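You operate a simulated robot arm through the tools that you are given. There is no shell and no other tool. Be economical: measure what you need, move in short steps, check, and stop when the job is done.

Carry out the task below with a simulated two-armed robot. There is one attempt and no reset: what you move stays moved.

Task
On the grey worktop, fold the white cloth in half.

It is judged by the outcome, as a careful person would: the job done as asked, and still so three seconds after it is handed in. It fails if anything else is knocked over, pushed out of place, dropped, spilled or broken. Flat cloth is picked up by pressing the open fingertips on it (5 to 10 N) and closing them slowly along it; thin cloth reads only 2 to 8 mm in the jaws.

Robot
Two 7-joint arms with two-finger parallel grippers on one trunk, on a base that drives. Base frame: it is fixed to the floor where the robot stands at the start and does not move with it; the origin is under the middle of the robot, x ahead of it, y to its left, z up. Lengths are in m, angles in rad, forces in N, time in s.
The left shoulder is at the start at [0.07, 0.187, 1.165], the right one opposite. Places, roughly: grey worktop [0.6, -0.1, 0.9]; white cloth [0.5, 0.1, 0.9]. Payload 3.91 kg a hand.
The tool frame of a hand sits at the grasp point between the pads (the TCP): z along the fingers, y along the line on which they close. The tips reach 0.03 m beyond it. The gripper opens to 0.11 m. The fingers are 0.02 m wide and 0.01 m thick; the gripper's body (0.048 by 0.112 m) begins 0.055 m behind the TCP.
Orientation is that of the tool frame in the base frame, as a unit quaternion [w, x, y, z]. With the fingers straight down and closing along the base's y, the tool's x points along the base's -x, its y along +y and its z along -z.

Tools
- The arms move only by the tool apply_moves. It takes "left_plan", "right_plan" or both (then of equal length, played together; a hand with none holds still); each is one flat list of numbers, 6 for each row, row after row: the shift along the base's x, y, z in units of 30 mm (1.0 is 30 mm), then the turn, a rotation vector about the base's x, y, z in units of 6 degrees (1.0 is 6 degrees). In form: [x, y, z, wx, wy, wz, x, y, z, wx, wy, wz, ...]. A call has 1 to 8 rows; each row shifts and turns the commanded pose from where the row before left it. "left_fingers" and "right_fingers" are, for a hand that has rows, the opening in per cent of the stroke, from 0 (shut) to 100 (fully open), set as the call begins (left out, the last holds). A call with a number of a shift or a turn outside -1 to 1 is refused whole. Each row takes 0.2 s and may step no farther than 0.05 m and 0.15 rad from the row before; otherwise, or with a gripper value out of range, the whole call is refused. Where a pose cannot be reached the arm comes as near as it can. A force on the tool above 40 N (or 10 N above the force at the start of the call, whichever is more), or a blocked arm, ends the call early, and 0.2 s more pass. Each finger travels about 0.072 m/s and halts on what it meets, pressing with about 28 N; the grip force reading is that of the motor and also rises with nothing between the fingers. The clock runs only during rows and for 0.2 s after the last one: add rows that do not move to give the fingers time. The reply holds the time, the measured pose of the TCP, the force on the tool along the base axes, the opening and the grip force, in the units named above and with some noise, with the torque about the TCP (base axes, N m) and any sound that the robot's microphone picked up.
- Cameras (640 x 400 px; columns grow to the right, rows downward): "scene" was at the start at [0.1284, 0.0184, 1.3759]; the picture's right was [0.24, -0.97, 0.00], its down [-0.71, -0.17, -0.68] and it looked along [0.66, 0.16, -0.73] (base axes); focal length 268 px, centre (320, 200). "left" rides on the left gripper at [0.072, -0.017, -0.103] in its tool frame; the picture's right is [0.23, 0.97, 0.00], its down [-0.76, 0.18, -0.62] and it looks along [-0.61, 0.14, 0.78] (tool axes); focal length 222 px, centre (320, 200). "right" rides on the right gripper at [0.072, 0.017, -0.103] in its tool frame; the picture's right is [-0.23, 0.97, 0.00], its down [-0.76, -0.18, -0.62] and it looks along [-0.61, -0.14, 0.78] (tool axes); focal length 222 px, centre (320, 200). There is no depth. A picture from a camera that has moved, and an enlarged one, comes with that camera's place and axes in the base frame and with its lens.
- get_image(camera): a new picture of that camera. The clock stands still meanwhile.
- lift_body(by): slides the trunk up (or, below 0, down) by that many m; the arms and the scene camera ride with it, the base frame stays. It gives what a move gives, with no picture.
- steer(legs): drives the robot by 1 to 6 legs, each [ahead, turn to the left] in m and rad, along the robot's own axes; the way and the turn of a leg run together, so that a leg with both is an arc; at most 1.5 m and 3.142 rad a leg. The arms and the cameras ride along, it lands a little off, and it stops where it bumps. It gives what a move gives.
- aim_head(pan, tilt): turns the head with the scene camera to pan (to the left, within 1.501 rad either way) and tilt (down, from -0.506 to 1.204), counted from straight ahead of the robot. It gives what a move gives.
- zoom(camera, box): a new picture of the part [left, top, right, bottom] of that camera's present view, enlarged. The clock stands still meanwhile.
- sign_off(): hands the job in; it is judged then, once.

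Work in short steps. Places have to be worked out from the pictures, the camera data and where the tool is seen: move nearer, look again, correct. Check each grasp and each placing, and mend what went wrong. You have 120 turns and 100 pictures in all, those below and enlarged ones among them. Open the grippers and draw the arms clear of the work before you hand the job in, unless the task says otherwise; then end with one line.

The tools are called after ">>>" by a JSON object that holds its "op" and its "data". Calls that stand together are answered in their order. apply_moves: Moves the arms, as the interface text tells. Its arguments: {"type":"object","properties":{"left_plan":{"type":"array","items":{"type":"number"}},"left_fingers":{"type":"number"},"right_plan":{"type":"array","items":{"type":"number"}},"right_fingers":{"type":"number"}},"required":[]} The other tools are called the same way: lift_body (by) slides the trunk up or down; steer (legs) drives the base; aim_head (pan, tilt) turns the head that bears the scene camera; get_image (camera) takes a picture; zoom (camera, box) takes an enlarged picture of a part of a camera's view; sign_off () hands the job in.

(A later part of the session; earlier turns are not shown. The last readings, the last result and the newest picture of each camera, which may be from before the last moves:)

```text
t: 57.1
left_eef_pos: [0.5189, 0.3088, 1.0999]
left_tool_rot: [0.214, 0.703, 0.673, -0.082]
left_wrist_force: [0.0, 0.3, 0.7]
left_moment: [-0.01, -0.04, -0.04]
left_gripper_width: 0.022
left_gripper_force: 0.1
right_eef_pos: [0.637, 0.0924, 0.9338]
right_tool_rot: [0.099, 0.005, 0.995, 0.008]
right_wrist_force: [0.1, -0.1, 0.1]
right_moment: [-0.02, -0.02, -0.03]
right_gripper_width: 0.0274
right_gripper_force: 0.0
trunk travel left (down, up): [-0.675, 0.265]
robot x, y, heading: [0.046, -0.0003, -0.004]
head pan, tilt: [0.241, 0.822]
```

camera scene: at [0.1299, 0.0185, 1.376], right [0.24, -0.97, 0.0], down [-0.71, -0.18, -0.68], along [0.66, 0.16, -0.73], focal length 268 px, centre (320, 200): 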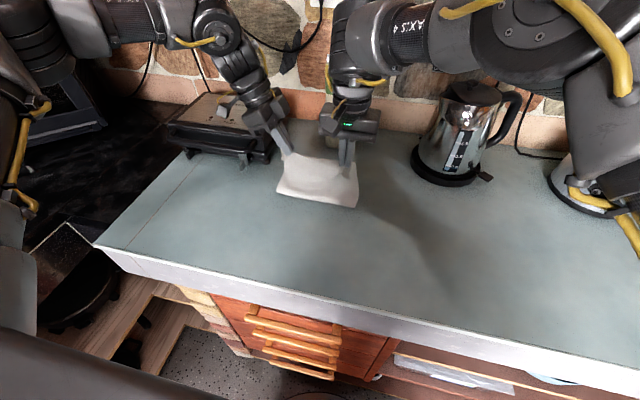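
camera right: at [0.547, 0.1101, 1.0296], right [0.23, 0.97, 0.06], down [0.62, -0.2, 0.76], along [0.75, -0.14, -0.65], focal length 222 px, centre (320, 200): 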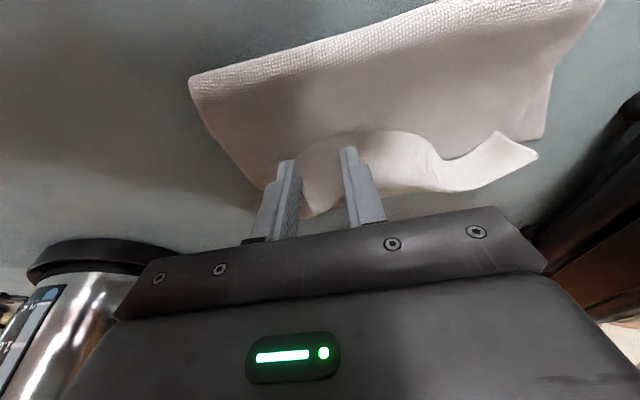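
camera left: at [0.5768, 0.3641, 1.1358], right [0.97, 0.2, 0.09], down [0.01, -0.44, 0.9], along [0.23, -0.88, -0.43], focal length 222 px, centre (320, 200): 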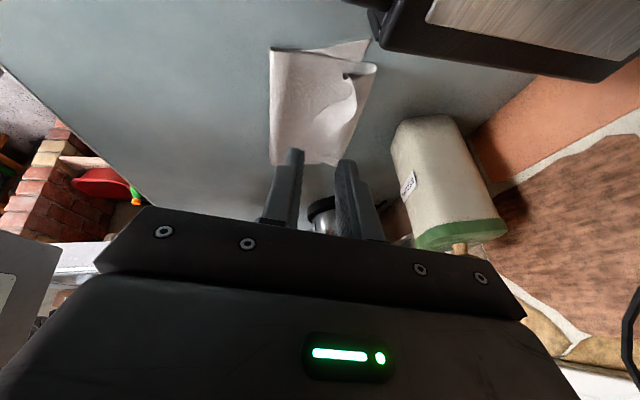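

The layers are soft with almost no force yet. I'm pressing a little more and closing gradually.

>>> {"op": "apply_moves", "data": {"right_plan": [0, 0, -0.06, 0, 0, 0, 0, 0, 0, 0, 0, 0]}}

>>> {"op": "apply_moves", "data": {"right_plan": [0, 0, 0, 0, 0, 0, 0, 0, 0, 0, 0, 0], "right_fingers": 17}}

>>> {"op": "get_image", "data": {"camera": "right"}}

```text
t: 57.7
left_eef_pos: [0.5175, 0.3095, 1.0994]
left_tool_rot: [0.215, 0.703, 0.673, -0.083]
left_wrist_force: [-0.4, 0.0, -0.3]
left_moment: [0.0, 0.03, -0.01]
left_gripper_width: 0.0217
left_gripper_force: 0.1
right_eef_pos: [0.6389, 0.091, 0.933]
right_tool_rot: [0.099, 0.006, 0.995, 0.009]
right_wrist_force: [-1.1, -0.3, 4.3]
right_moment: [-0.04, 0.04, 0.02]
right_gripper_width: 0.0277
right_gripper_force: 0.1
trunk travel left (down, up): [-0.675, 0.265]
robot x, y, heading: [0.0435, 0.002, 0.006]
head pan, tilt: [0.241, 0.822]
```

```text
t: 58.3
left_eef_pos: [0.5183, 0.3107, 1.1006]
left_tool_rot: [0.214, 0.703, 0.673, -0.083]
left_wrist_force: [0.1, 0.2, 0.8]
left_moment: [0.01, -0.01, 0.02]
left_gripper_width: 0.0219
left_gripper_force: 0.0
right_eef_pos: [0.6384, 0.093, 0.9333]
right_tool_rot: [0.099, 0.005, 0.995, 0.009]
right_wrist_force: [0.1, 0.7, 5.7]
right_moment: [0.01, 0.02, -0.05]
right_gripper_width: 0.0183
right_gripper_force: 0.1
trunk travel left (down, up): [-0.675, 0.265]
robot x, y, heading: [0.0441, -0.0031, -0.0]
head pan, tilt: [0.241, 0.822]
```

```text
45 pictures are left
camera right: at [0.5471, 0.1092, 1.0215], right [0.23, 0.97, 0.06], down [0.62, -0.2, 0.76], along [0.75, -0.13, -0.65], focal length 222 px, centre (320, 200)
```

right: 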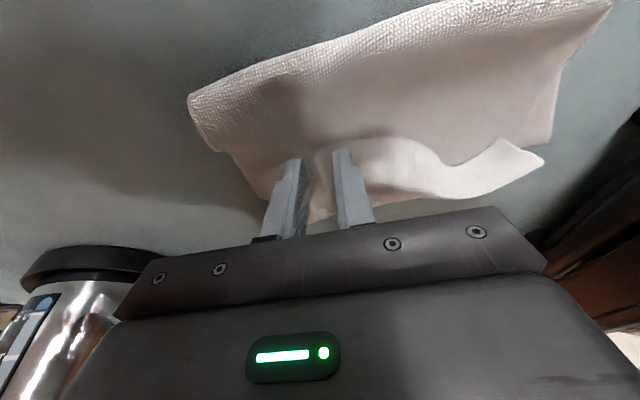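

>>> {"op": "apply_moves", "data": {"right_plan": [0, 0, 0, 0, 0, 0, 0, 0, 0, 0, 0, 0], "right_fingers": 9}}

>>> {"op": "apply_moves", "data": {"right_plan": [0, 0, 0, 0, 0, 0, 0, 0, 0, 0, 0, 0], "right_fingers": 0}}

>>> {"op": "apply_moves", "data": {"right_plan": [-0.1, 0, 0.5, 0, 0, 0, -0.2, 0, 0.5, 0, 0, 0, 0, 0, 0, 0, 0, 0]}}

>>> {"op": "get_image", "data": {"camera": "right"}}

>>> {"op": "zoom", "data": {"camera": "scene", "box": [200, 70, 440, 220]}}

```text
t: 58.9
left_eef_pos: [0.5186, 0.3098, 1.0997]
left_tool_rot: [0.215, 0.703, 0.673, -0.083]
left_wrist_force: [0.4, 0.0, 0.6]
left_moment: [-0.01, 0.01, -0.02]
left_gripper_width: 0.0219
left_gripper_force: 0.1
right_eef_pos: [0.6382, 0.0934, 0.933]
right_tool_rot: [0.1, 0.006, 0.995, 0.008]
right_wrist_force: [0.2, -0.8, 5.1]
right_moment: [0.01, 0.05, 0.02]
right_gripper_width: 0.0096
right_gripper_force: 0.2
trunk travel left (down, up): [-0.675, 0.265]
robot x, y, heading: [0.0448, -0.0016, 0.002]
head pan, tilt: [0.241, 0.822]
```

```text
t: 59.5
left_eef_pos: [0.5166, 0.3102, 1.1001]
left_tool_rot: [0.214, 0.703, 0.673, -0.082]
left_wrist_force: [0.8, 0.1, -0.4]
left_moment: [0.02, -0.01, 0.0]
left_gripper_width: 0.022
left_gripper_force: 0.0
right_eef_pos: [0.6373, 0.0933, 0.9333]
right_tool_rot: [0.1, 0.005, 0.995, 0.009]
right_wrist_force: [1.1, 1.2, 6.1]
right_moment: [0.02, 0.02, -0.02]
right_gripper_width: 0.002
right_gripper_force: 28.0
trunk travel left (down, up): [-0.675, 0.265]
robot x, y, heading: [0.0475, 0.0009, 0.006]
head pan, tilt: [0.241, 0.822]
```

```text
t: 60.3
left_eef_pos: [0.5184, 0.3107, 1.0988]
left_tool_rot: [0.214, 0.703, 0.673, -0.083]
left_wrist_force: [0.3, -0.6, 0.2]
left_moment: [0.0, 0.05, -0.02]
left_gripper_width: 0.0222
left_gripper_force: 0.0
right_eef_pos: [0.6308, 0.0947, 0.9626]
right_tool_rot: [0.098, 0.005, 0.995, 0.006]
right_wrist_force: [0.3, 0.9, -0.6]
right_moment: [-0.02, -0.02, -0.02]
right_gripper_width: 0.0022
right_gripper_force: 28.5
trunk travel left (down, up): [-0.675, 0.265]
robot x, y, heading: [0.0455, -0.0001, 0.001]
head pan, tilt: [0.241, 0.822]
```

```text
44 pictures are left
camera right: at [0.5392, 0.111, 1.051], right [0.23, 0.97, 0.06], down [0.62, -0.19, 0.76], along [0.75, -0.14, -0.65], focal length 222 px, centre (320, 200)
```

right: 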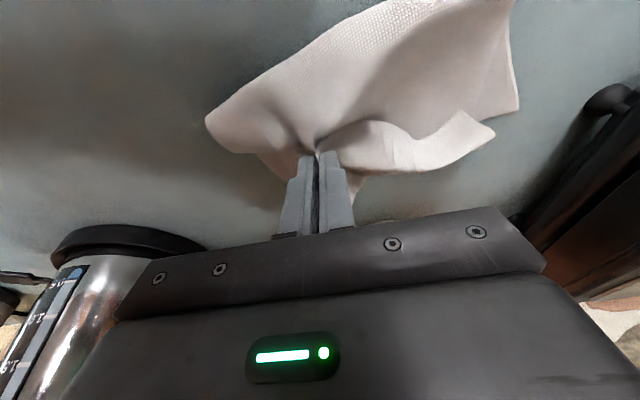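

```text
2.67 times, centred on (320, 145) of scene
camera zoom: at [0.1738, 0.0189, 1.3758], right [0.24, -0.97, 0.0], down [-0.71, -0.18, -0.68], along [0.66, 0.16, -0.73], focal length 714 px, centre (320, 347)
```

zoom: 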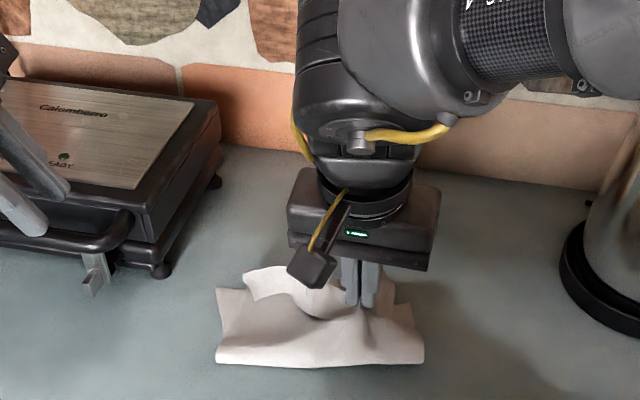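

The pinch caught the middle layer at the flap's edge rather than the flap. I'm setting it back down and releasing, and I'll pinch further forward on the flap itself with more pitch.

>>> {"op": "apply_moves", "data": {"right_plan": [0.2, 0, -0.4, 0, 0, 0, 0.1, 0, -0.45, 0, 0, 0, 0, 0, 0, 0, 0, 0]}}

>>> {"op": "apply_moves", "data": {"right_plan": [0, 0, 0, 0, 0, 0, 0, 0, 0, 0, 0, 0, 0, 0, 0.9, 0, 0, 0, 0, 0, 0, 0, 0, 0], "right_fingers": 25}}

>>> {"op": "get_image", "data": {"camera": "right"}}

>>> {"op": "zoom", "data": {"camera": "scene", "box": [200, 70, 440, 220]}}

```text
t: 61.1
left_eef_pos: [0.5185, 0.3108, 1.1002]
left_tool_rot: [0.214, 0.703, 0.674, -0.083]
left_wrist_force: [-0.1, 0.6, 0.7]
left_moment: [-0.01, 0.02, -0.02]
left_gripper_width: 0.0218
left_gripper_force: 0.1
right_eef_pos: [0.6376, 0.0941, 0.9369]
right_tool_rot: [0.1, 0.004, 0.995, 0.01]
right_wrist_force: [0.1, -1.6, 0.1]
right_moment: [0.0, 0.0, 0.01]
right_gripper_width: 0.002
right_gripper_force: 28.4
trunk travel left (down, up): [-0.675, 0.265]
robot x, y, heading: [0.0436, -0.0036, -0.0]
head pan, tilt: [0.241, 0.822]
```

```text
t: 62.1
left_eef_pos: [0.5185, 0.3105, 1.0996]
left_tool_rot: [0.214, 0.703, 0.673, -0.083]
left_wrist_force: [-0.6, -0.8, 0.3]
left_moment: [-0.02, 0.03, 0.02]
left_gripper_width: 0.0217
left_gripper_force: 0.0
right_eef_pos: [0.6399, 0.0939, 0.9624]
right_tool_rot: [0.099, 0.005, 0.995, 0.008]
right_wrist_force: [1.2, 0.0, -0.5]
right_moment: [0.01, 0.03, 0.0]
right_gripper_width: 0.0275
right_gripper_force: 0.0
trunk travel left (down, up): [-0.675, 0.265]
robot x, y, heading: [0.0452, -0.001, 0.0]
head pan, tilt: [0.241, 0.822]
```

```text
42 pictures are left
camera right: at [0.5482, 0.1109, 1.0522], right [0.23, 0.97, 0.06], down [0.62, -0.2, 0.76], along [0.75, -0.14, -0.65], focal length 222 px, centre (320, 200)
```

right: 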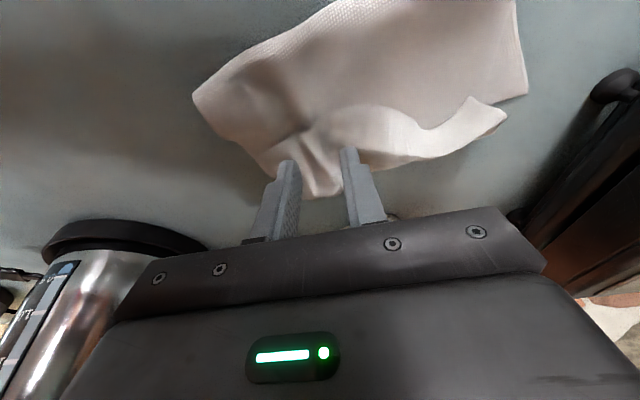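

```text
2.67 times, centred on (320, 145) of scene
camera zoom: at [0.1736, 0.0188, 1.3758], right [0.24, -0.97, 0.0], down [-0.71, -0.18, -0.68], along [0.66, 0.16, -0.73], focal length 714 px, centre (320, 347)
```

zoom: 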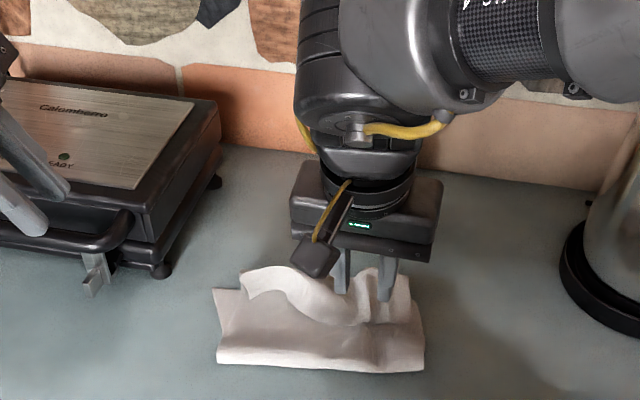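

By measurement, the cloth's true midline now lies on the top layer at x≈0.607, just in front of the flap edge. New plan: pinch that line with both hands closing along x and lift the cloth by its midline so both halves hang straight. Then lay it down doubled. First I'm raising the hands and turning the right gripper 90°.

>>> {"op": "apply_moves", "data": {"left_plan": [0, 0, 0, 0, 0.6, 0, 0, 0, 0, 0, 0.6, 0, 0, 0, 0, 0, 0.7, 0, 0, 0, 0, 0, 0, 0, 0, 0, 0, 0, 0, 0, 0, 0, 0, 0, 0, 0, 0, 0, 0, 0, 0, 0, 0, 0, 0, 0, 0, 0], "right_plan": [-0.1, 0, 1, 0, 0, 0, -0.3, -0.5, 1, 0, 0.6, 0, -0.3, -0.5, 0.3, 0, 0.6, 0, -0.3, -0.5, 0, 0, 0.7, 0, 0, 0, 0, 0, 0, 1, 0, 0, 0, 0, 0, 1, 0, 0, 0, 0, 0, 1, 0, 0, 0, 0, 0, 1]}}

>>> {"op": "apply_moves", "data": {"right_plan": [0, 0, 0, 0, 0, 1, 0, 0, 0, 0, 0, 1, 0, 0, 0, 0, 0, 1, 0, 0, 0, 0, 0, 1, 0, 0, 0, 0, 0, 1, 0, 0, 0, 0, 0, 1, 0, 0, 0, 0, 0, 1, 0, 0, 0, 0, 0, 1]}}

>>> {"op": "apply_moves", "data": {"right_plan": [0, 0, 0, 0, 0, 1, 0, 0, 0, 0, 0, 1, 0, 0, 0, 0, 0, 1, 0, 0, 0, 0, 0, 0]}}

>>> {"op": "zoom", "data": {"camera": "scene", "box": [200, 70, 440, 220]}}

```text
t: 63.9
left_eef_pos: [0.5182, 0.3109, 1.0983]
left_tool_rot: [0.147, 0.691, 0.691, -0.152]
left_wrist_force: [-0.3, 0.0, 0.0]
left_moment: [-0.01, -0.05, -0.04]
left_gripper_width: 0.0219
left_gripper_force: 0.1
right_eef_pos: [0.5644, 0.059, 1.0229]
right_tool_rot: [-0.026, -0.183, 0.982, 0.028]
right_wrist_force: [-0.2, 0.0, -0.4]
right_moment: [-0.02, -0.02, 0.01]
right_gripper_width: 0.0278
right_gripper_force: 0.0
right hand out of reach, approached as far as the arm can: row 7, 8
trunk travel left (down, up): [-0.675, 0.265]
robot x, y, heading: [0.0473, 0.0001, -0.001]
head pan, tilt: [0.241, 0.822]
```

```text
t: 64.5
left_eef_pos: [0.5197, 0.3099, 1.0985]
left_tool_rot: [0.146, 0.692, 0.691, -0.153]
left_wrist_force: [0.4, -0.4, -0.1]
left_moment: [-0.01, 0.01, -0.06]
left_gripper_width: 0.0221
left_gripper_force: 0.1
right_eef_pos: [0.5026, 0.062, 0.9961]
right_tool_rot: [-0.093, -0.251, 0.961, 0.065]
right_wrist_force: [0.3, 0.1, -0.9]
right_moment: [0.0, 0.04, -0.01]
right_gripper_width: 0.0273
right_gripper_force: 0.0
right hand out of reach, approached as far as the arm can: row 1, 2
trunk travel left (down, up): [-0.675, 0.265]
robot x, y, heading: [0.0473, -0.0019, 0.001]
head pan, tilt: [0.241, 0.822]
stopped in row 2 (right hand): the arm was blocked; the commanded pose is now the measured one
```

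```text
t: 65.2
left_eef_pos: [0.5176, 0.3102, 1.0998]
left_tool_rot: [0.145, 0.692, 0.69, -0.152]
left_wrist_force: [-0.4, -0.4, 1.1]
left_moment: [-0.03, 0.02, -0.01]
left_gripper_width: 0.022
left_gripper_force: 0.0
right_eef_pos: [0.4393, 0.0742, 1.0096]
right_tool_rot: [-0.187, -0.343, 0.912, 0.121]
right_wrist_force: [0.4, -0.5, 0.8]
right_moment: [0.0, -0.01, 0.06]
right_gripper_width: 0.0275
right_gripper_force: 0.0
right hand out of reach, approached as far as the arm can: row 1, 2, 3
trunk travel left (down, up): [-0.675, 0.265]
robot x, y, heading: [0.044, -0.0006, 0.002]
head pan, tilt: [0.241, 0.822]
stopped in row 3 (right hand): the arm was blocked; the commanded pose is now the measured one
```

```text
2.67 times, centred on (320, 145) of scene
camera zoom: at [0.1732, 0.0184, 1.3758], right [0.24, -0.97, 0.0], down [-0.71, -0.18, -0.68], along [0.66, 0.16, -0.73], focal length 714 px, centre (320, 347)
```

zoom: 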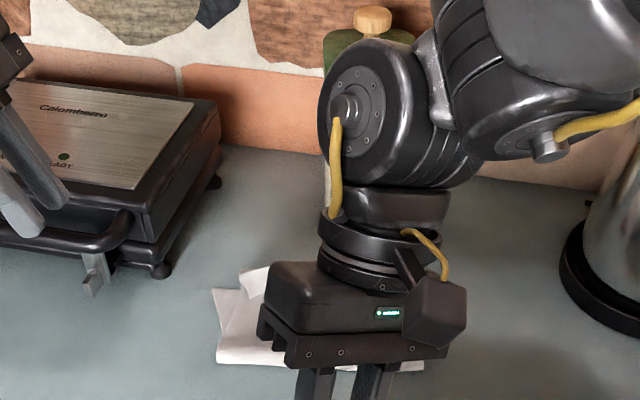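

A positive yaw hits a wrist limit. I'm restoring the orientation and trying the other way, at −90°.

>>> {"op": "apply_moves", "data": {"right_plan": [0.4, -0.05, 0.2, -0.3, -0.46, -0.84, 0.4, -0.05, 0.2, -0.3, -0.46, -0.84, 0.4, -0.05, 0.1, -0.3, -0.46, -0.84, 0.4, -0.05, 0.1, -0.3, -0.46, -0.84, 0.4, -0.05, 0.1, -0.3, -0.46, -0.84, 0.4, -0.05, 0.1, -0.3, -0.46, -0.84, 0.4, -0.05, 0.1, -0.3, -0.46, -0.84, 0.4, -0.05, 0.1, -0.3, -0.46, -0.84]}}

>>> {"op": "apply_moves", "data": {"right_plan": [0, 0, 0, 0, 0, -1, 0, 0, 0, 0, 0, -1, 0, 0, 0, 0, 0, -1, 0, 0, 0, 0, 0, -1, 0, 0, 0, 0, 0, -1, 0, 0, 0, 0, 0, -1, 0, 0, 0, 0, 0, -1, 0, 0, 0, 0, 0, -1]}}

```text
t: 67.0
left_eef_pos: [0.5181, 0.3096, 1.0988]
left_tool_rot: [0.147, 0.691, 0.691, -0.153]
left_wrist_force: [0.3, -0.1, 0.2]
left_moment: [-0.03, 0.0, 0.01]
left_gripper_width: 0.0221
left_gripper_force: 0.1
right_eef_pos: [0.5407, 0.0544, 1.0411]
right_tool_rot: [-0.009, 0.013, 1.0, 0.01]
right_wrist_force: [-0.8, -0.3, -0.2]
right_moment: [0.01, -0.02, 0.01]
right_gripper_width: 0.0274
right_gripper_force: 0.0
trunk travel left (down, up): [-0.675, 0.265]
robot x, y, heading: [0.0444, -0.005, -0.006]
head pan, tilt: [0.241, 0.822]
```

```text
t: 68.8
left_eef_pos: [0.518, 0.3097, 1.0989]
left_tool_rot: [0.147, 0.691, 0.692, -0.152]
left_wrist_force: [0.1, -0.1, 0.1]
left_moment: [0.02, -0.01, 0.02]
left_gripper_width: 0.0218
left_gripper_force: 0.1
right_eef_pos: [0.5352, 0.0632, 1.0379]
right_tool_rot: [-0.003, 0.405, 0.914, -0.003]
right_wrist_force: [-1.1, -0.5, 0.4]
right_moment: [0.05, 0.02, -0.01]
right_gripper_width: 0.0277
right_gripper_force: 0.1
trunk travel left (down, up): [-0.675, 0.265]
robot x, y, heading: [0.0391, -0.0017, -0.001]
head pan, tilt: [0.241, 0.822]
```

A −48° yaw works, so I'm finishing the turn.

>>> {"op": "apply_moves", "data": {"right_plan": [0, 0, 0, 0, 0, -1, 0, 0, 0, 0, 0, -1, 0, 0, 0, 0, 0, -1, 0, 0, 0, 0, 0, -1, 0, 0, 0, 0, 0, -1, 0, 0, 0, 0, 0, -1, 0, 0, 0, 0, 0, -1, 0, 0, 0, 0, 0, 0]}}

>>> {"op": "zoom", "data": {"camera": "scene", "box": [200, 70, 440, 220]}}

>>> {"op": "get_image", "data": {"camera": "right"}}

```text
t: 70.6
left_eef_pos: [0.5179, 0.3094, 1.0995]
left_tool_rot: [0.147, 0.691, 0.691, -0.153]
left_wrist_force: [0.1, 0.0, 0.2]
left_moment: [0.0, 0.01, 0.0]
left_gripper_width: 0.022
left_gripper_force: 0.0
right_eef_pos: [0.5336, 0.0629, 1.0384]
right_tool_rot: [-0.005, 0.706, 0.708, -0.002]
right_wrist_force: [0.0, -0.2, -0.4]
right_moment: [-0.02, 0.0, 0.03]
right_gripper_width: 0.0277
right_gripper_force: 0.0
trunk travel left (down, up): [-0.675, 0.265]
robot x, y, heading: [0.0434, -0.0001, -0.0]
head pan, tilt: [0.241, 0.822]
```

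```text
2.67 times, centred on (320, 145) of scene
camera zoom: at [0.173, 0.0188, 1.3759], right [0.24, -0.97, 0.0], down [-0.71, -0.18, -0.68], along [0.66, 0.16, -0.73], focal length 714 px, centre (320, 347)
```

zoom: 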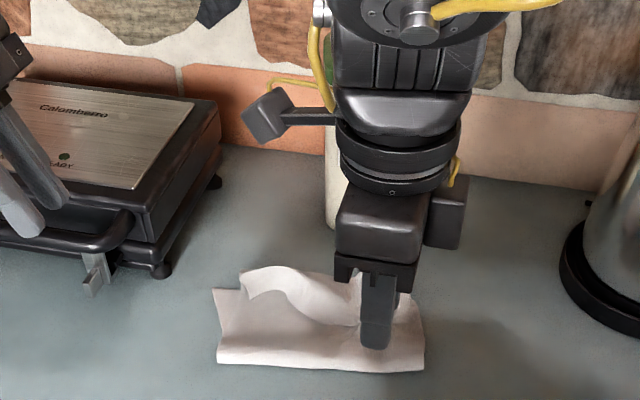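

```text
38 pictures are left
camera right: at [0.5507, 0.1361, 1.1433], right [0.97, -0.22, -0.01], down [-0.17, -0.76, 0.62], along [-0.15, -0.6, -0.78], focal length 222 px, centre (320, 200)
```

right: 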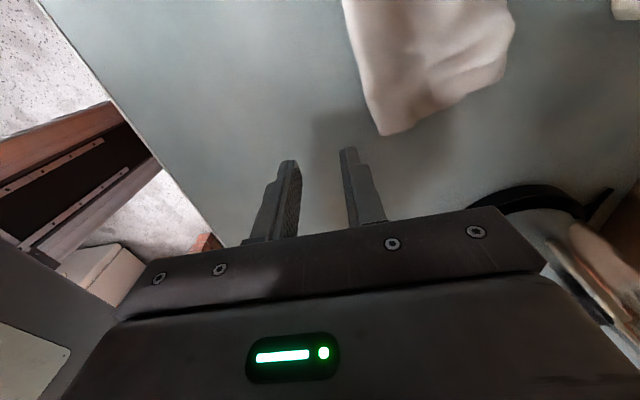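

The right gripper now closes along x. I'm moving both hands above the midline: right at (0.612, 0.072) and left with its tips at (0.612, 0.198).

>>> {"op": "apply_moves", "data": {"left_plan": [0.4, -0.7, -0.6, 0, 0, 0, 0.6, -0.7, -0.9, 0, 0, 0, 0.7, -0.7, -1, 0, 0, 0, 0.7, -0.7, -1, 0, 0, 0, 0.7, -0.5, -0.9, 0, 0, 0, 0, 0, 0, 0, 0, 0], "right_plan": [0.65, 0.08, -0.4, 0, 0, 0, 0.65, 0.08, -0.5, 0, 0, 0, 0.65, 0.08, -0.6, 0, 0, 0, 0.65, 0.08, -0.6, 0, 0, 0, 0, 0, -0.5, 0, 0, 0, 0, 0, 0, 0, 0, 0], "left_fingers": 18, "right_fingers": 18}}

>>> {"op": "get_image", "data": {"camera": "right"}}

>>> {"op": "get_image", "data": {"camera": "left"}}

>>> {"op": "zoom", "data": {"camera": "scene", "box": [200, 70, 440, 220]}}

```text
t: 72.0
left_eef_pos: [0.6087, 0.2098, 0.9705]
left_tool_rot: [0.147, 0.692, 0.691, -0.152]
left_wrist_force: [0.0, -0.1, -0.3]
left_moment: [0.01, 0.0, 0.02]
left_gripper_width: 0.0195
left_gripper_force: 0.0
right_eef_pos: [0.6116, 0.0722, 0.9612]
right_tool_rot: [-0.004, 0.705, 0.709, -0.001]
right_wrist_force: [-0.5, 0.1, 0.3]
right_moment: [-0.01, -0.01, -0.02]
right_gripper_width: 0.02
right_gripper_force: 0.1
trunk travel left (down, up): [-0.675, 0.265]
robot x, y, heading: [0.0457, -0.0028, -0.005]
head pan, tilt: [0.241, 0.822]
```

```text
37 pictures are left
camera right: at [0.6278, 0.145, 1.0654], right [0.98, -0.22, -0.01], down [-0.17, -0.76, 0.62], along [-0.14, -0.6, -0.78], focal length 222 px, centre (320, 200)
```

right: 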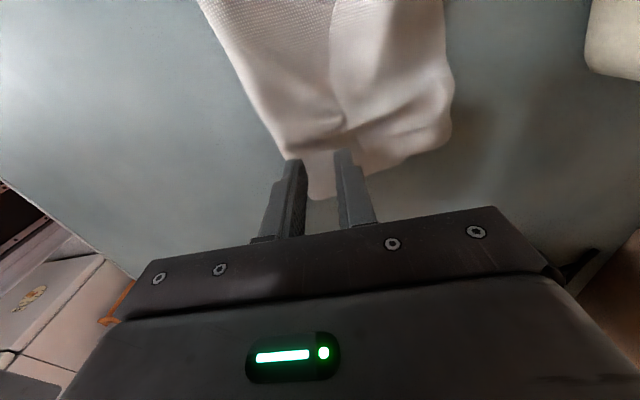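

```text
36 pictures are left
camera left: at [0.5926, 0.3171, 1.0353], right [0.97, 0.2, -0.1], down [0.18, -0.44, 0.88], along [0.14, -0.88, -0.46], focal length 222 px, centre (320, 200)
```

left: 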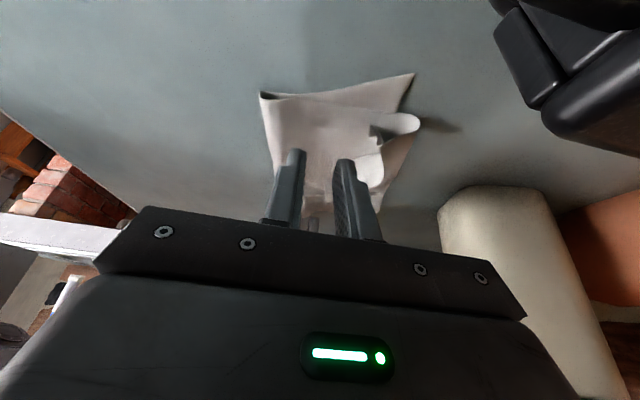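

```text
2.67 times, centred on (320, 145) of scene
camera zoom: at [0.1716, 0.0184, 1.3761], right [0.24, -0.97, 0.0], down [-0.71, -0.18, -0.68], along [0.66, 0.16, -0.73], focal length 714 px, centre (320, 347)
```

zoom: 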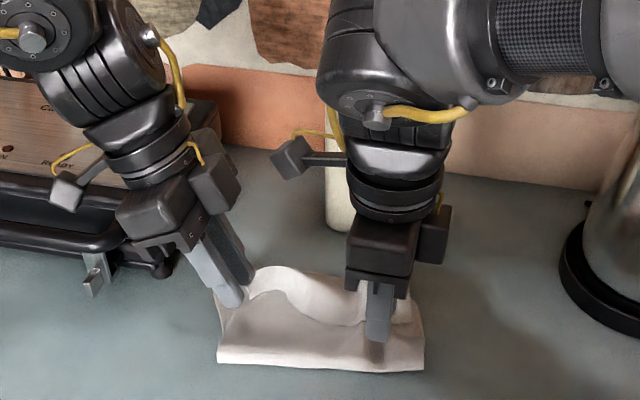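

The fold line is slightly skewed, but both hands straddle the estimated midline just in front of the flap. I'm shifting the right 5 mm nearer and lowering to contact.

>>> {"op": "apply_moves", "data": {"left_plan": [0, 0, -0.5, 0, 0, 0, 0, 0, -0.4, 0, 0, 0, 0, 0, -0.2, 0, 0, 0, 0, 0, 0, 0, 0, 0], "right_plan": [-0.17, 0, -0.3, 0, 0, 0, 0, 0, -0.3, 0, 0, 0, 0, 0, -0.2, 0, 0, 0, 0, 0, 0, 0, 0, 0]}}

```text
t: 73.0
left_eef_pos: [0.6106, 0.2103, 0.9359]
left_tool_rot: [0.147, 0.691, 0.691, -0.153]
left_wrist_force: [-0.5, 0.2, -0.2]
left_moment: [0.03, -0.02, 0.02]
left_gripper_width: 0.0197
left_gripper_force: 0.1
right_eef_pos: [0.6064, 0.0722, 0.9358]
right_tool_rot: [-0.005, 0.706, 0.708, -0.001]
right_wrist_force: [0.2, 0.8, -0.7]
right_moment: [0.0, 0.02, 0.01]
right_gripper_width: 0.0199
right_gripper_force: 0.0
trunk travel left (down, up): [-0.675, 0.265]
robot x, y, heading: [0.0445, 0.003, 0.003]
head pan, tilt: [0.241, 0.822]
```

>>> {"op": "apply_moves", "data": {"left_plan": [0, 0, -0.1, 0, 0, 0, 0, 0, 0, 0, 0, 0], "right_plan": [0, 0, -0.1, 0, 0, 0, 0, 0, 0, 0, 0, 0]}}

```text
t: 73.6
left_eef_pos: [0.6099, 0.21, 0.9342]
left_tool_rot: [0.149, 0.692, 0.691, -0.15]
left_wrist_force: [2.3, 2.6, 18.4]
left_moment: [1.99, 0.32, -0.33]
left_gripper_width: 0.0198
left_gripper_force: 0.2
right_eef_pos: [0.6043, 0.0714, 0.9325]
right_tool_rot: [-0.003, 0.705, 0.709, -0.001]
right_wrist_force: [-0.2, -0.9, 0.5]
right_moment: [-0.01, -0.01, 0.01]
right_gripper_width: 0.0197
right_gripper_force: 0.1
trunk travel left (down, up): [-0.675, 0.265]
robot x, y, heading: [0.0467, -0.0001, -0.001]
head pan, tilt: [0.241, 0.822]
```

The left moment (2 N·m) means its camera bracket is touching the grill handle. I'm raising the left hand at once, then turning it about 35° so the bracket swings back clear of the grill, with a bit less lean.

>>> {"op": "apply_moves", "data": {"left_plan": [0, 0, 0.6, 0, 0, 0, -0.3, 0, 0.8, 0, 0, 0, 0, 0, 0, 0, 0, 0]}}

>>> {"op": "zoom", "data": {"camera": "scene", "box": [160, 70, 400, 220]}}

>>> {"op": "apply_moves", "data": {"left_plan": [0, 0, 0, 0, 0.4, 0.885, 0, 0, 0, 0, 0.4, 0.885, 0, 0, 0, 0, 0.4, 0.885, 0, 0, 0, 0, 0.4, 0.885, 0, 0, 0, 0, 0.4, 0.885, 0, 0, 0, 0, 0.4, 0.885, 0, 0, 0, 1, 0, 0, 0, 0, 0, 0, 0, 0]}}

```text
t: 74.4
left_eef_pos: [0.6022, 0.2122, 0.9738]
left_tool_rot: [0.146, 0.691, 0.691, -0.153]
left_wrist_force: [0.9, 0.8, 0.7]
left_moment: [-0.02, -0.01, 0.0]
left_gripper_width: 0.0198
left_gripper_force: 0.1
right_eef_pos: [0.608, 0.0733, 0.9323]
right_tool_rot: [-0.004, 0.705, 0.709, -0.002]
right_wrist_force: [0.5, -0.1, 0.4]
right_moment: [-0.02, -0.02, -0.02]
right_gripper_width: 0.0199
right_gripper_force: 0.1
trunk travel left (down, up): [-0.675, 0.265]
robot x, y, heading: [0.0429, 0.0001, 0.003]
head pan, tilt: [0.241, 0.822]
```

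```text
2.67 times, centred on (280, 145) of scene
camera zoom: at [0.1744, 0.0192, 1.3757], right [0.24, -0.97, 0.0], down [-0.71, -0.18, -0.68], along [0.66, 0.16, -0.73], focal length 714 px, centre (427, 347)
```

zoom: 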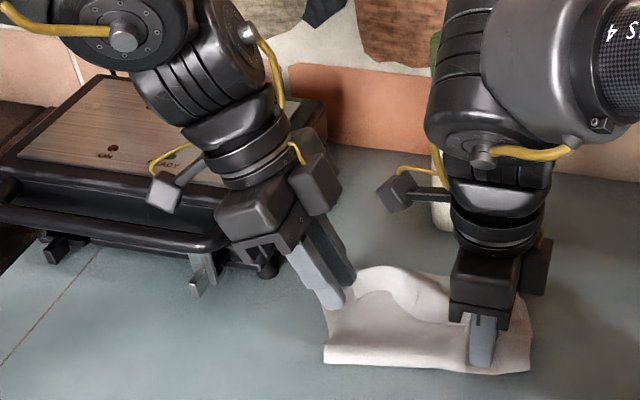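

```text
t: 76.2
left_eef_pos: [0.6014, 0.2119, 0.9744]
left_tool_rot: [0.072, 0.455, 0.876, -0.144]
left_wrist_force: [0.0, 1.4, 0.2]
left_moment: [0.0, 0.0, -0.02]
left_gripper_width: 0.0197
left_gripper_force: 0.0
right_eef_pos: [0.605, 0.0727, 0.9324]
right_tool_rot: [-0.004, 0.706, 0.709, -0.002]
right_wrist_force: [-0.2, -0.3, 0.5]
right_moment: [0.01, 0.02, 0.0]
right_gripper_width: 0.0198
right_gripper_force: 0.0
trunk travel left (down, up): [-0.675, 0.265]
robot x, y, heading: [0.0455, 0.0019, 0.002]
head pan, tilt: [0.241, 0.822]
```

The grill hasn't moved and the left hand turned freely. I'm lowering the left hand back down in small steps and watching the moment.

>>> {"op": "apply_moves", "data": {"left_plan": [0.25, -0.1, -0.5, 0, 0, 0, 0, 0, -0.5, 0, 0, 0, 0, 0, -0.2, 0, 0, 0, 0, 0, 0, 0, 0, 0], "right_plan": [0, 0, -0.04, 0, 0, 0, 0, 0, 0, 0, 0, 0, 0, 0, 0, 0, 0, 0, 0, 0, 0, 0, 0, 0]}}

>>> {"op": "zoom", "data": {"camera": "scene", "box": [160, 70, 400, 220]}}

>>> {"op": "get_image", "data": {"camera": "left"}}

```text
t: 77.2
left_eef_pos: [0.6005, 0.2148, 0.9411]
left_tool_rot: [0.072, 0.456, 0.875, -0.145]
left_wrist_force: [0.4, 0.0, -0.2]
left_moment: [-0.01, -0.01, 0.0]
left_gripper_width: 0.0197
left_gripper_force: 0.1
left hand out of reach, approached as far as the arm can: row 1, 2
right_eef_pos: [0.6056, 0.0712, 0.9326]
right_tool_rot: [-0.004, 0.705, 0.709, -0.002]
right_wrist_force: [0.9, -0.4, 0.7]
right_moment: [-0.01, -0.02, 0.02]
right_gripper_width: 0.02
right_gripper_force: 0.1
trunk travel left (down, up): [-0.675, 0.265]
robot x, y, heading: [0.0435, 0.0007, 0.002]
head pan, tilt: [0.241, 0.822]
```

```text
2.67 times, centred on (280, 145) of scene
camera zoom: at [0.1729, 0.0187, 1.3759], right [0.24, -0.97, 0.0], down [-0.71, -0.18, -0.68], along [0.66, 0.16, -0.73], focal length 714 px, centre (427, 347)
```

zoom: 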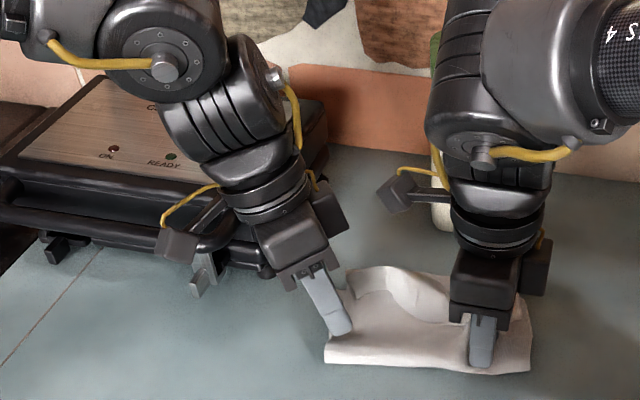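

```text
32 pictures are left
camera left: at [0.5455, 0.2945, 1.0237], right [0.67, 0.7, -0.24], down [0.59, -0.3, 0.75], along [0.46, -0.65, -0.61], focal length 222 px, centre (320, 200)
```

left: 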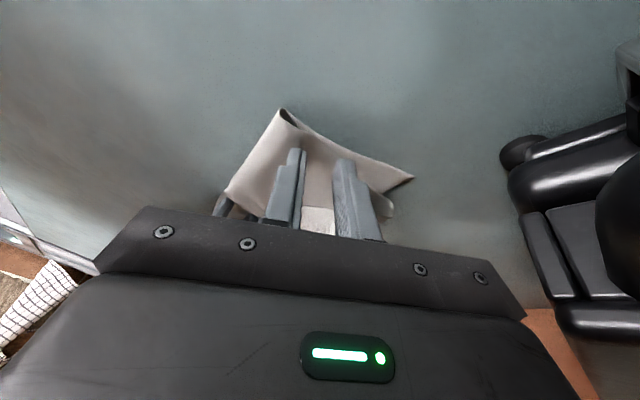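

The bracket is well clear now. I'm nudging the left hand inward and lowering both to light contact.

>>> {"op": "apply_moves", "data": {"left_plan": [-0.1, -0.25, 0, 0, 0, 0, 0, 0, -0.13, 0, 0, 0, 0, 0, 0, 0, 0, 0], "right_plan": [0, 0, -0.05, 0, 0, 0, 0, 0, 0, 0, 0, 0, 0, 0, 0, 0, 0, 0]}}

>>> {"op": "apply_moves", "data": {"left_plan": [0, 0, -0.08, 0, 0, 0, 0, 0, 0, 0, 0, 0], "right_plan": [0, 0, -0.03, 0, 0, 0, 0, 0, 0, 0, 0, 0]}}

```text
t: 78.0
left_eef_pos: [0.5941, 0.2111, 0.9405]
left_tool_rot: [0.074, 0.455, 0.875, -0.145]
left_wrist_force: [0.0, -0.4, 0.8]
left_moment: [-0.01, 0.0, 0.02]
left_gripper_width: 0.0198
left_gripper_force: 0.0
left hand out of reach, approached as far as the arm can: row 1
right_eef_pos: [0.6066, 0.0725, 0.9308]
right_tool_rot: [-0.004, 0.706, 0.708, -0.001]
right_wrist_force: [0.8, 1.3, 12.6]
right_moment: [-0.01, -0.21, 0.04]
right_gripper_width: 0.0197
right_gripper_force: 0.6
trunk travel left (down, up): [-0.675, 0.265]
robot x, y, heading: [0.0476, 0.0007, 0.004]
head pan, tilt: [0.241, 0.822]
```

```text
t: 78.6
left_eef_pos: [0.5934, 0.2115, 0.9388]
left_tool_rot: [0.074, 0.456, 0.875, -0.144]
left_wrist_force: [-0.3, 0.1, 0.2]
left_moment: [-0.01, 0.0, -0.01]
left_gripper_width: 0.02
left_gripper_force: 0.1
right_eef_pos: [0.6051, 0.0722, 0.9301]
right_tool_rot: [-0.003, 0.705, 0.709, 0.0]
right_wrist_force: [3.6, 0.6, 21.3]
right_moment: [-0.06, -0.35, -0.03]
right_gripper_width: 0.0201
right_gripper_force: 0.0
trunk travel left (down, up): [-0.675, 0.265]
robot x, y, heading: [0.0452, -0.0005, 0.001]
head pan, tilt: [0.241, 0.822]
```

>>> {"op": "apply_moves", "data": {"left_plan": [0, 0, -0.1, 0, 0, 0, 0, 0, 0, 0, 0, 0], "right_plan": [0, 0, 0.03, 0, 0, 0, 0, 0, 0, 0, 0, 0]}}

>>> {"op": "apply_moves", "data": {"left_plan": [0, 0, -0.08, 0, 0, 0, 0, 0, 0, 0, 0, 0], "right_plan": [0, 0, 0, 0, 0, 0, 0, 0, 0, 0, 0, 0], "right_fingers": 13}}

```text
t: 79.2
left_eef_pos: [0.5925, 0.2123, 0.9377]
left_tool_rot: [0.074, 0.457, 0.875, -0.144]
left_wrist_force: [0.5, 0.0, -0.5]
left_moment: [-0.01, -0.01, 0.02]
left_gripper_width: 0.0198
left_gripper_force: 0.0
left hand out of reach, approached as far as the arm can: row 1
right_eef_pos: [0.606, 0.073, 0.932]
right_tool_rot: [-0.003, 0.705, 0.709, 0.0]
right_wrist_force: [4.1, -0.9, 22.6]
right_moment: [-0.07, -0.39, -0.02]
right_gripper_width: 0.0202
right_gripper_force: 0.4
trunk travel left (down, up): [-0.675, 0.265]
robot x, y, heading: [0.0466, -0.004, 0.005]
head pan, tilt: [0.241, 0.822]
```

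```text
t: 79.8
left_eef_pos: [0.5919, 0.2129, 0.9346]
left_tool_rot: [0.074, 0.456, 0.875, -0.145]
left_wrist_force: [0.4, 0.6, 1.2]
left_moment: [0.01, -0.04, -0.02]
left_gripper_width: 0.0199
left_gripper_force: 0.0
right_eef_pos: [0.6041, 0.0738, 0.9314]
right_tool_rot: [-0.004, 0.705, 0.71, -0.001]
right_wrist_force: [-1.7, -1.9, 20.2]
right_moment: [-0.05, -0.09, 0.01]
right_gripper_width: 0.013
right_gripper_force: 0.1
trunk travel left (down, up): [-0.675, 0.265]
robot x, y, heading: [0.0451, -0.0007, 0.004]
head pan, tilt: [0.241, 0.822]
```

The left hand is starting to touch. I'm lowering it slightly more, easing the right, and closing both gradually.

>>> {"op": "apply_moves", "data": {"left_plan": [0, 0, -0.09, 0, 0, 0, 0, 0, 0, 0, 0, 0], "right_plan": [0, 0, 0.03, 0, 0, 0, 0, 0, 0, 0, 0, 0], "right_fingers": 6}}

>>> {"op": "apply_moves", "data": {"left_plan": [0, 0, 0, 0, 0, 0, 0, 0, 0, 0, 0, 0], "right_plan": [0, 0, 0, 0, 0, 0, 0, 0, 0, 0, 0, 0], "right_fingers": 0, "left_fingers": 13}}

>>> {"op": "get_image", "data": {"camera": "right"}}

>>> {"op": "get_image", "data": {"camera": "left"}}

```text
t: 80.4
left_eef_pos: [0.5927, 0.2136, 0.9351]
left_tool_rot: [0.076, 0.456, 0.875, -0.145]
left_wrist_force: [1.2, 2.3, 23.9]
left_moment: [0.17, -0.32, 0.01]
left_gripper_width: 0.0185
left_gripper_force: 0.1
right_eef_pos: [0.603, 0.073, 0.9318]
right_tool_rot: [-0.003, 0.704, 0.71, -0.002]
right_wrist_force: [0.3, 0.5, 3.6]
right_moment: [0.03, -0.05, -0.01]
right_gripper_width: 0.0071
right_gripper_force: 0.4
trunk travel left (down, up): [-0.675, 0.265]
robot x, y, heading: [0.042, 0.0015, 0.001]
head pan, tilt: [0.241, 0.822]
```

```text
t: 81.0
left_eef_pos: [0.5931, 0.2144, 0.9331]
left_tool_rot: [0.075, 0.456, 0.875, -0.145]
left_wrist_force: [7.9, 5.7, 36.8]
left_moment: [0.45, -0.67, 0.01]
left_gripper_width: 0.0159
left_gripper_force: 1.8
right_eef_pos: [0.6057, 0.0742, 0.933]
right_tool_rot: [-0.004, 0.705, 0.709, -0.001]
right_wrist_force: [-1.1, 0.3, 0.6]
right_moment: [0.01, -0.01, -0.03]
right_gripper_width: 0.0014
right_gripper_force: 27.7
trunk travel left (down, up): [-0.675, 0.265]
robot x, y, heading: [0.0467, -0.0008, 0.001]
head pan, tilt: [0.241, 0.822]
```

```text
31 pictures are left
camera right: at [0.6221, 0.1461, 1.0367], right [0.98, -0.22, -0.01], down [-0.17, -0.76, 0.62], along [-0.14, -0.61, -0.78], focal length 222 px, centre (320, 200)
```

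right: 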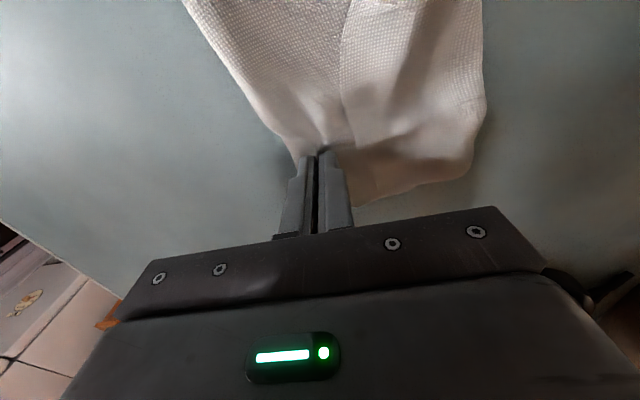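

```text
30 pictures are left
camera left: at [0.5376, 0.2928, 1.0159], right [0.67, 0.7, -0.24], down [0.58, -0.29, 0.76], along [0.46, -0.65, -0.61], focal length 222 px, centre (320, 200)
```

left: 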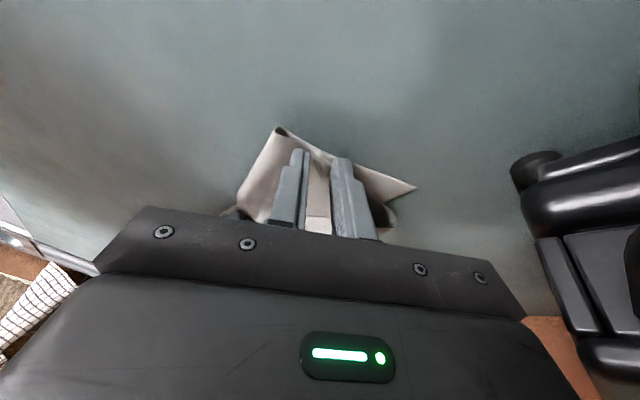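

The left is pressing too hard at 37 N. I'm easing up about 2 mm, then closing it.

>>> {"op": "apply_moves", "data": {"left_plan": [0, 0, 0.07, 0, 0, 0, 0, 0, 0, 0, 0, 0], "left_fingers": 12}}

>>> {"op": "apply_moves", "data": {"left_plan": [0, 0, 0, 0, 0, 0, 0, 0, 0, 0, 0, 0], "left_fingers": 6}}

>>> {"op": "apply_moves", "data": {"left_plan": [0, 0, 0, 0, 0, 0, 0, 0, 0, 0, 0, 0], "left_fingers": 0}}

>>> {"op": "apply_moves", "data": {"left_plan": [-0.2, 0, 0.5, 0, 0, 0, -0.2, 0, 0.5, 0, 0, 0, 0, 0, 0, 0, 0, 0], "right_plan": [-0.2, 0, 0.5, 0, 0, 0, -0.2, 0, 0.5, 0, 0, 0, 0, 0, 0, 0, 0, 0]}}

>>> {"op": "zoom", "data": {"camera": "scene", "box": [160, 70, 400, 220]}}

```text
t: 81.6
left_eef_pos: [0.5923, 0.2141, 0.9343]
left_tool_rot: [0.074, 0.456, 0.875, -0.145]
left_wrist_force: [7.4, 6.9, 31.0]
left_moment: [0.46, -0.61, 0.05]
left_gripper_width: 0.0155
left_gripper_force: 3.0
right_eef_pos: [0.6053, 0.0735, 0.9323]
right_tool_rot: [-0.004, 0.705, 0.709, -0.001]
right_wrist_force: [0.1, -1.2, 1.3]
right_moment: [-0.01, 0.02, -0.03]
right_gripper_width: 0.0018
right_gripper_force: 28.1
trunk travel left (down, up): [-0.675, 0.265]
robot x, y, heading: [0.0438, 0.0, 0.003]
head pan, tilt: [0.241, 0.822]
```

```text
t: 82.2
left_eef_pos: [0.5921, 0.2131, 0.9319]
left_tool_rot: [0.073, 0.457, 0.875, -0.146]
left_wrist_force: [4.1, 5.8, 25.1]
left_moment: [0.3, -0.3, -0.01]
left_gripper_width: 0.0074
left_gripper_force: 0.6
right_eef_pos: [0.6044, 0.0737, 0.9314]
right_tool_rot: [-0.004, 0.705, 0.709, -0.002]
right_wrist_force: [-0.3, -0.8, 1.9]
right_moment: [-0.04, 0.01, 0.0]
right_gripper_width: 0.0017
right_gripper_force: 27.7
trunk travel left (down, up): [-0.675, 0.265]
robot x, y, heading: [0.0436, -0.0025, 0.001]
head pan, tilt: [0.241, 0.822]
```

```text
t: 82.8
left_eef_pos: [0.5921, 0.2152, 0.9334]
left_tool_rot: [0.073, 0.455, 0.875, -0.146]
left_wrist_force: [8.1, 8.4, 16.8]
left_moment: [0.27, -0.31, 0.02]
left_gripper_width: 0.0
left_gripper_force: 27.5
right_eef_pos: [0.6062, 0.0742, 0.9316]
right_tool_rot: [-0.004, 0.706, 0.709, -0.002]
right_wrist_force: [-0.6, -1.2, 4.4]
right_moment: [-0.01, -0.01, -0.01]
right_gripper_width: 0.0015
right_gripper_force: 28.0
trunk travel left (down, up): [-0.675, 0.265]
robot x, y, heading: [0.0453, -0.0025, -0.001]
head pan, tilt: [0.241, 0.822]
```

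```text
t: 83.6
left_eef_pos: [0.5832, 0.2136, 0.9606]
left_tool_rot: [0.071, 0.456, 0.875, -0.145]
left_wrist_force: [0.5, -0.8, -0.1]
left_moment: [0.03, 0.02, 0.0]
left_gripper_width: 0.0002
left_gripper_force: 28.3
right_eef_pos: [0.5957, 0.0743, 0.9598]
right_tool_rot: [-0.004, 0.706, 0.709, -0.003]
right_wrist_force: [0.0, -0.3, 0.2]
right_moment: [0.01, 0.03, 0.0]
right_gripper_width: 0.0017
right_gripper_force: 27.5
trunk travel left (down, up): [-0.675, 0.265]
robot x, y, heading: [0.0462, -0.0011, -0.001]
head pan, tilt: [0.241, 0.822]
```

```text
2.67 times, centred on (280, 145) of scene
camera zoom: at [0.1745, 0.019, 1.3757], right [0.24, -0.97, 0.0], down [-0.71, -0.18, -0.68], along [0.66, 0.16, -0.73], focal length 714 px, centre (427, 347)
```

zoom: 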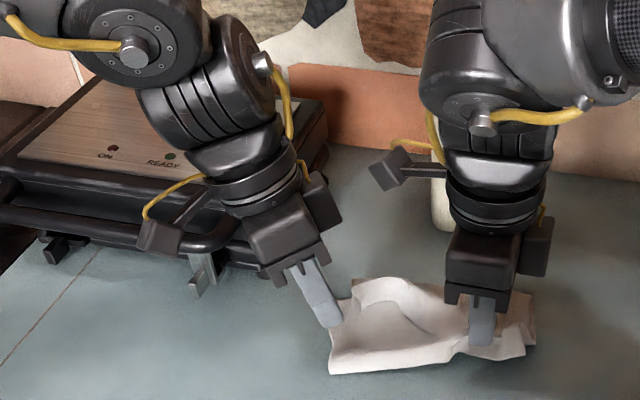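

The left pinch missed while the right holds the layer. I'm raising the left clear and using the right to lift and pull the cloth toward the robot, which moves it away from the grill and lets the flap fall open.

>>> {"op": "apply_moves", "data": {"left_plan": [-0.3, 0.3, 1, 0, 0, 0, -0.3, 0.5, 1, 0, 0, 0, -0.3, 0.5, 0.5, 0, 0, 0, 0, 0, 0, 0, 0, 0, 0, 0, 0, 0, 0, 0, 0, 0, 0, 0, 0, 0, 0, 0, 0, 0, 0, 0, 0, 0, 0, 0, 0, 0], "right_plan": [0, 0, 0.7, 0, 0, 0, 0, 0, 0.7, 0, 0, 0, 0, 0, 0.7, 0, 0, 0, 0, 0, 0.7, 0, 0, 0, -0.3, 0, 0.7, 0, 0, 0, -0.5, 0, 0.7, 0, 0, 0, -0.6, 0, 0.4, 0, 0, 0, 0, 0, 0, 0, 0, 0], "left_fingers": 30}}

>>> {"op": "zoom", "data": {"camera": "scene", "box": [160, 70, 400, 220]}}

```text
t: 85.4
left_eef_pos: [0.5553, 0.2514, 1.0365]
left_tool_rot: [0.073, 0.456, 0.875, -0.144]
left_wrist_force: [0.0, 0.0, 1.1]
left_moment: [-0.01, 0.0, -0.01]
left_gripper_width: 0.0328
left_gripper_force: 0.0
right_eef_pos: [0.5519, 0.0734, 1.1003]
right_tool_rot: [-0.005, 0.705, 0.709, -0.002]
right_wrist_force: [0.4, -0.8, 0.5]
right_moment: [0.01, -0.02, -0.02]
right_gripper_width: 0.0015
right_gripper_force: 27.8
trunk travel left (down, up): [-0.675, 0.265]
robot x, y, heading: [0.0433, -0.0009, 0.001]
head pan, tilt: [0.241, 0.822]
```

```text
2.67 times, centred on (280, 145) of scene
camera zoom: at [0.1736, 0.019, 1.3758], right [0.24, -0.97, 0.0], down [-0.71, -0.18, -0.68], along [0.66, 0.16, -0.73], focal length 714 px, centre (427, 347)
```

zoom: 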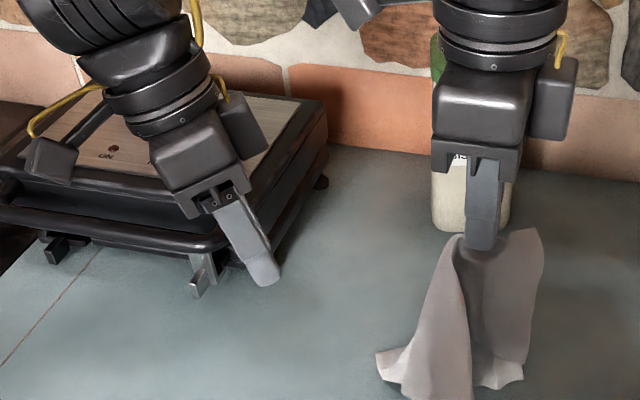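

The cloth hangs freely now and the flap has opened. I'm looking at its whole shape.

>>> {"op": "zoom", "data": {"camera": "scene", "box": [230, 140, 430, 265]}}

>>> {"op": "get_image", "data": {"camera": "left"}}

```text
3.20 times, centred on (330, 202) of scene
camera zoom: at [0.1736, 0.019, 1.3758], right [0.24, -0.97, 0.0], down [-0.71, -0.18, -0.68], along [0.66, 0.16, -0.73], focal length 857 px, centre (288, 192)
```

zoom: 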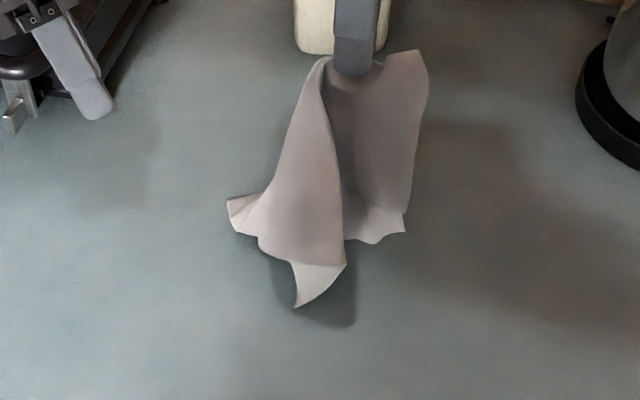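

```text
26 pictures are left
camera left: at [0.5012, 0.3304, 1.1192], right [0.67, 0.7, -0.24], down [0.59, -0.3, 0.75], along [0.46, -0.64, -0.61], focal length 222 px, centre (320, 200)
```

left: 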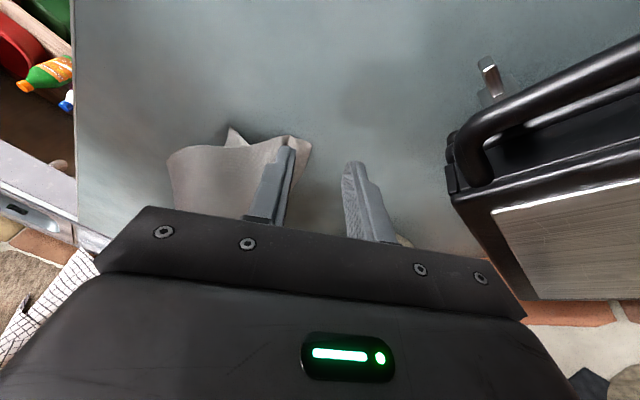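

The cloth hangs folded in a V from the middle of its right side. I'm laying it down by moving right while lowering so it spreads toward +y, then I'll release it and flatten it.

>>> {"op": "apply_moves", "data": {"right_plan": [0, -0.6, -0.7, 0, 0, 0, 0, -0.6, -0.7, 0, 0, 0, 0, -0.6, -0.7, 0, 0, 0, 0, -0.7, -0.7, 0, 0, 0, 0, -0.8, -0.7, 0, 0, 0, 0, -0.8, -0.7, 0, 0, 0, 0, -0.8, -0.7, 0, 0, 0, 0, -0.3, -0.3, 0, 0, 0]}}

>>> {"op": "apply_moves", "data": {"right_plan": [0, 0, 0, 0, 0, 0, 0, 0, 0, 0, 0, 0, 0, 0, 0.8, 0, 0, 0, 0, -0.8, 0.8, 0, 0, 0, 0, -0.8, 0.8, 0, 0, 0], "right_fingers": 30}}

>>> {"op": "zoom", "data": {"camera": "scene", "box": [230, 120, 470, 270]}}

```text
t: 87.2
left_eef_pos: [0.555, 0.25, 1.0364]
left_tool_rot: [0.072, 0.456, 0.875, -0.145]
left_wrist_force: [-0.4, -0.6, 0.2]
left_moment: [-0.02, 0.04, -0.01]
left_gripper_width: 0.0332
left_gripper_force: 0.1
right_eef_pos: [0.5522, -0.0839, 0.9422]
right_tool_rot: [-0.004, 0.705, 0.709, -0.002]
right_wrist_force: [0.1, -0.2, 0.3]
right_moment: [-0.01, -0.06, 0.01]
right_gripper_width: 0.0018
right_gripper_force: 27.4
trunk travel left (down, up): [-0.675, 0.265]
robot x, y, heading: [0.0434, 0.0026, -0.002]
head pan, tilt: [0.241, 0.822]
```

```text
t: 88.4
left_eef_pos: [0.5558, 0.2508, 1.0378]
left_tool_rot: [0.073, 0.456, 0.875, -0.144]
left_wrist_force: [-0.6, 0.0, -0.1]
left_moment: [0.01, -0.01, 0.01]
left_gripper_width: 0.033
left_gripper_force: 0.1
right_eef_pos: [0.5527, -0.1312, 1.0148]
right_tool_rot: [-0.005, 0.705, 0.709, -0.002]
right_wrist_force: [-0.2, 0.4, 0.5]
right_moment: [0.0, -0.01, -0.04]
right_gripper_width: 0.0332
right_gripper_force: 0.1
trunk travel left (down, up): [-0.675, 0.265]
robot x, y, heading: [0.0459, 0.0003, 0.003]
head pan, tilt: [0.241, 0.822]
```

```text
2.67 times, centred on (350, 195) of scene
camera zoom: at [0.1725, 0.0174, 1.3759], right [0.24, -0.97, 0.0], down [-0.71, -0.17, -0.68], along [0.66, 0.16, -0.73], focal length 714 px, centre (240, 213)
```

zoom: 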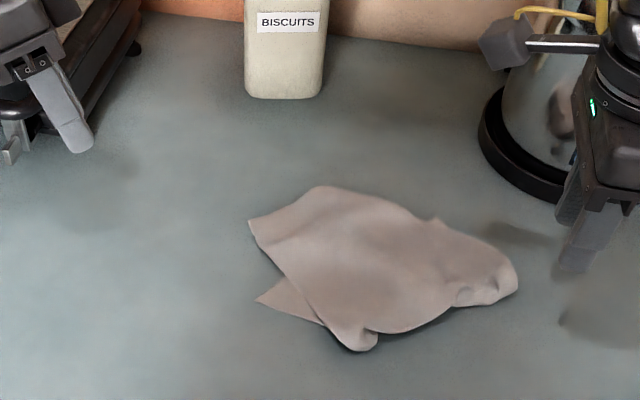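

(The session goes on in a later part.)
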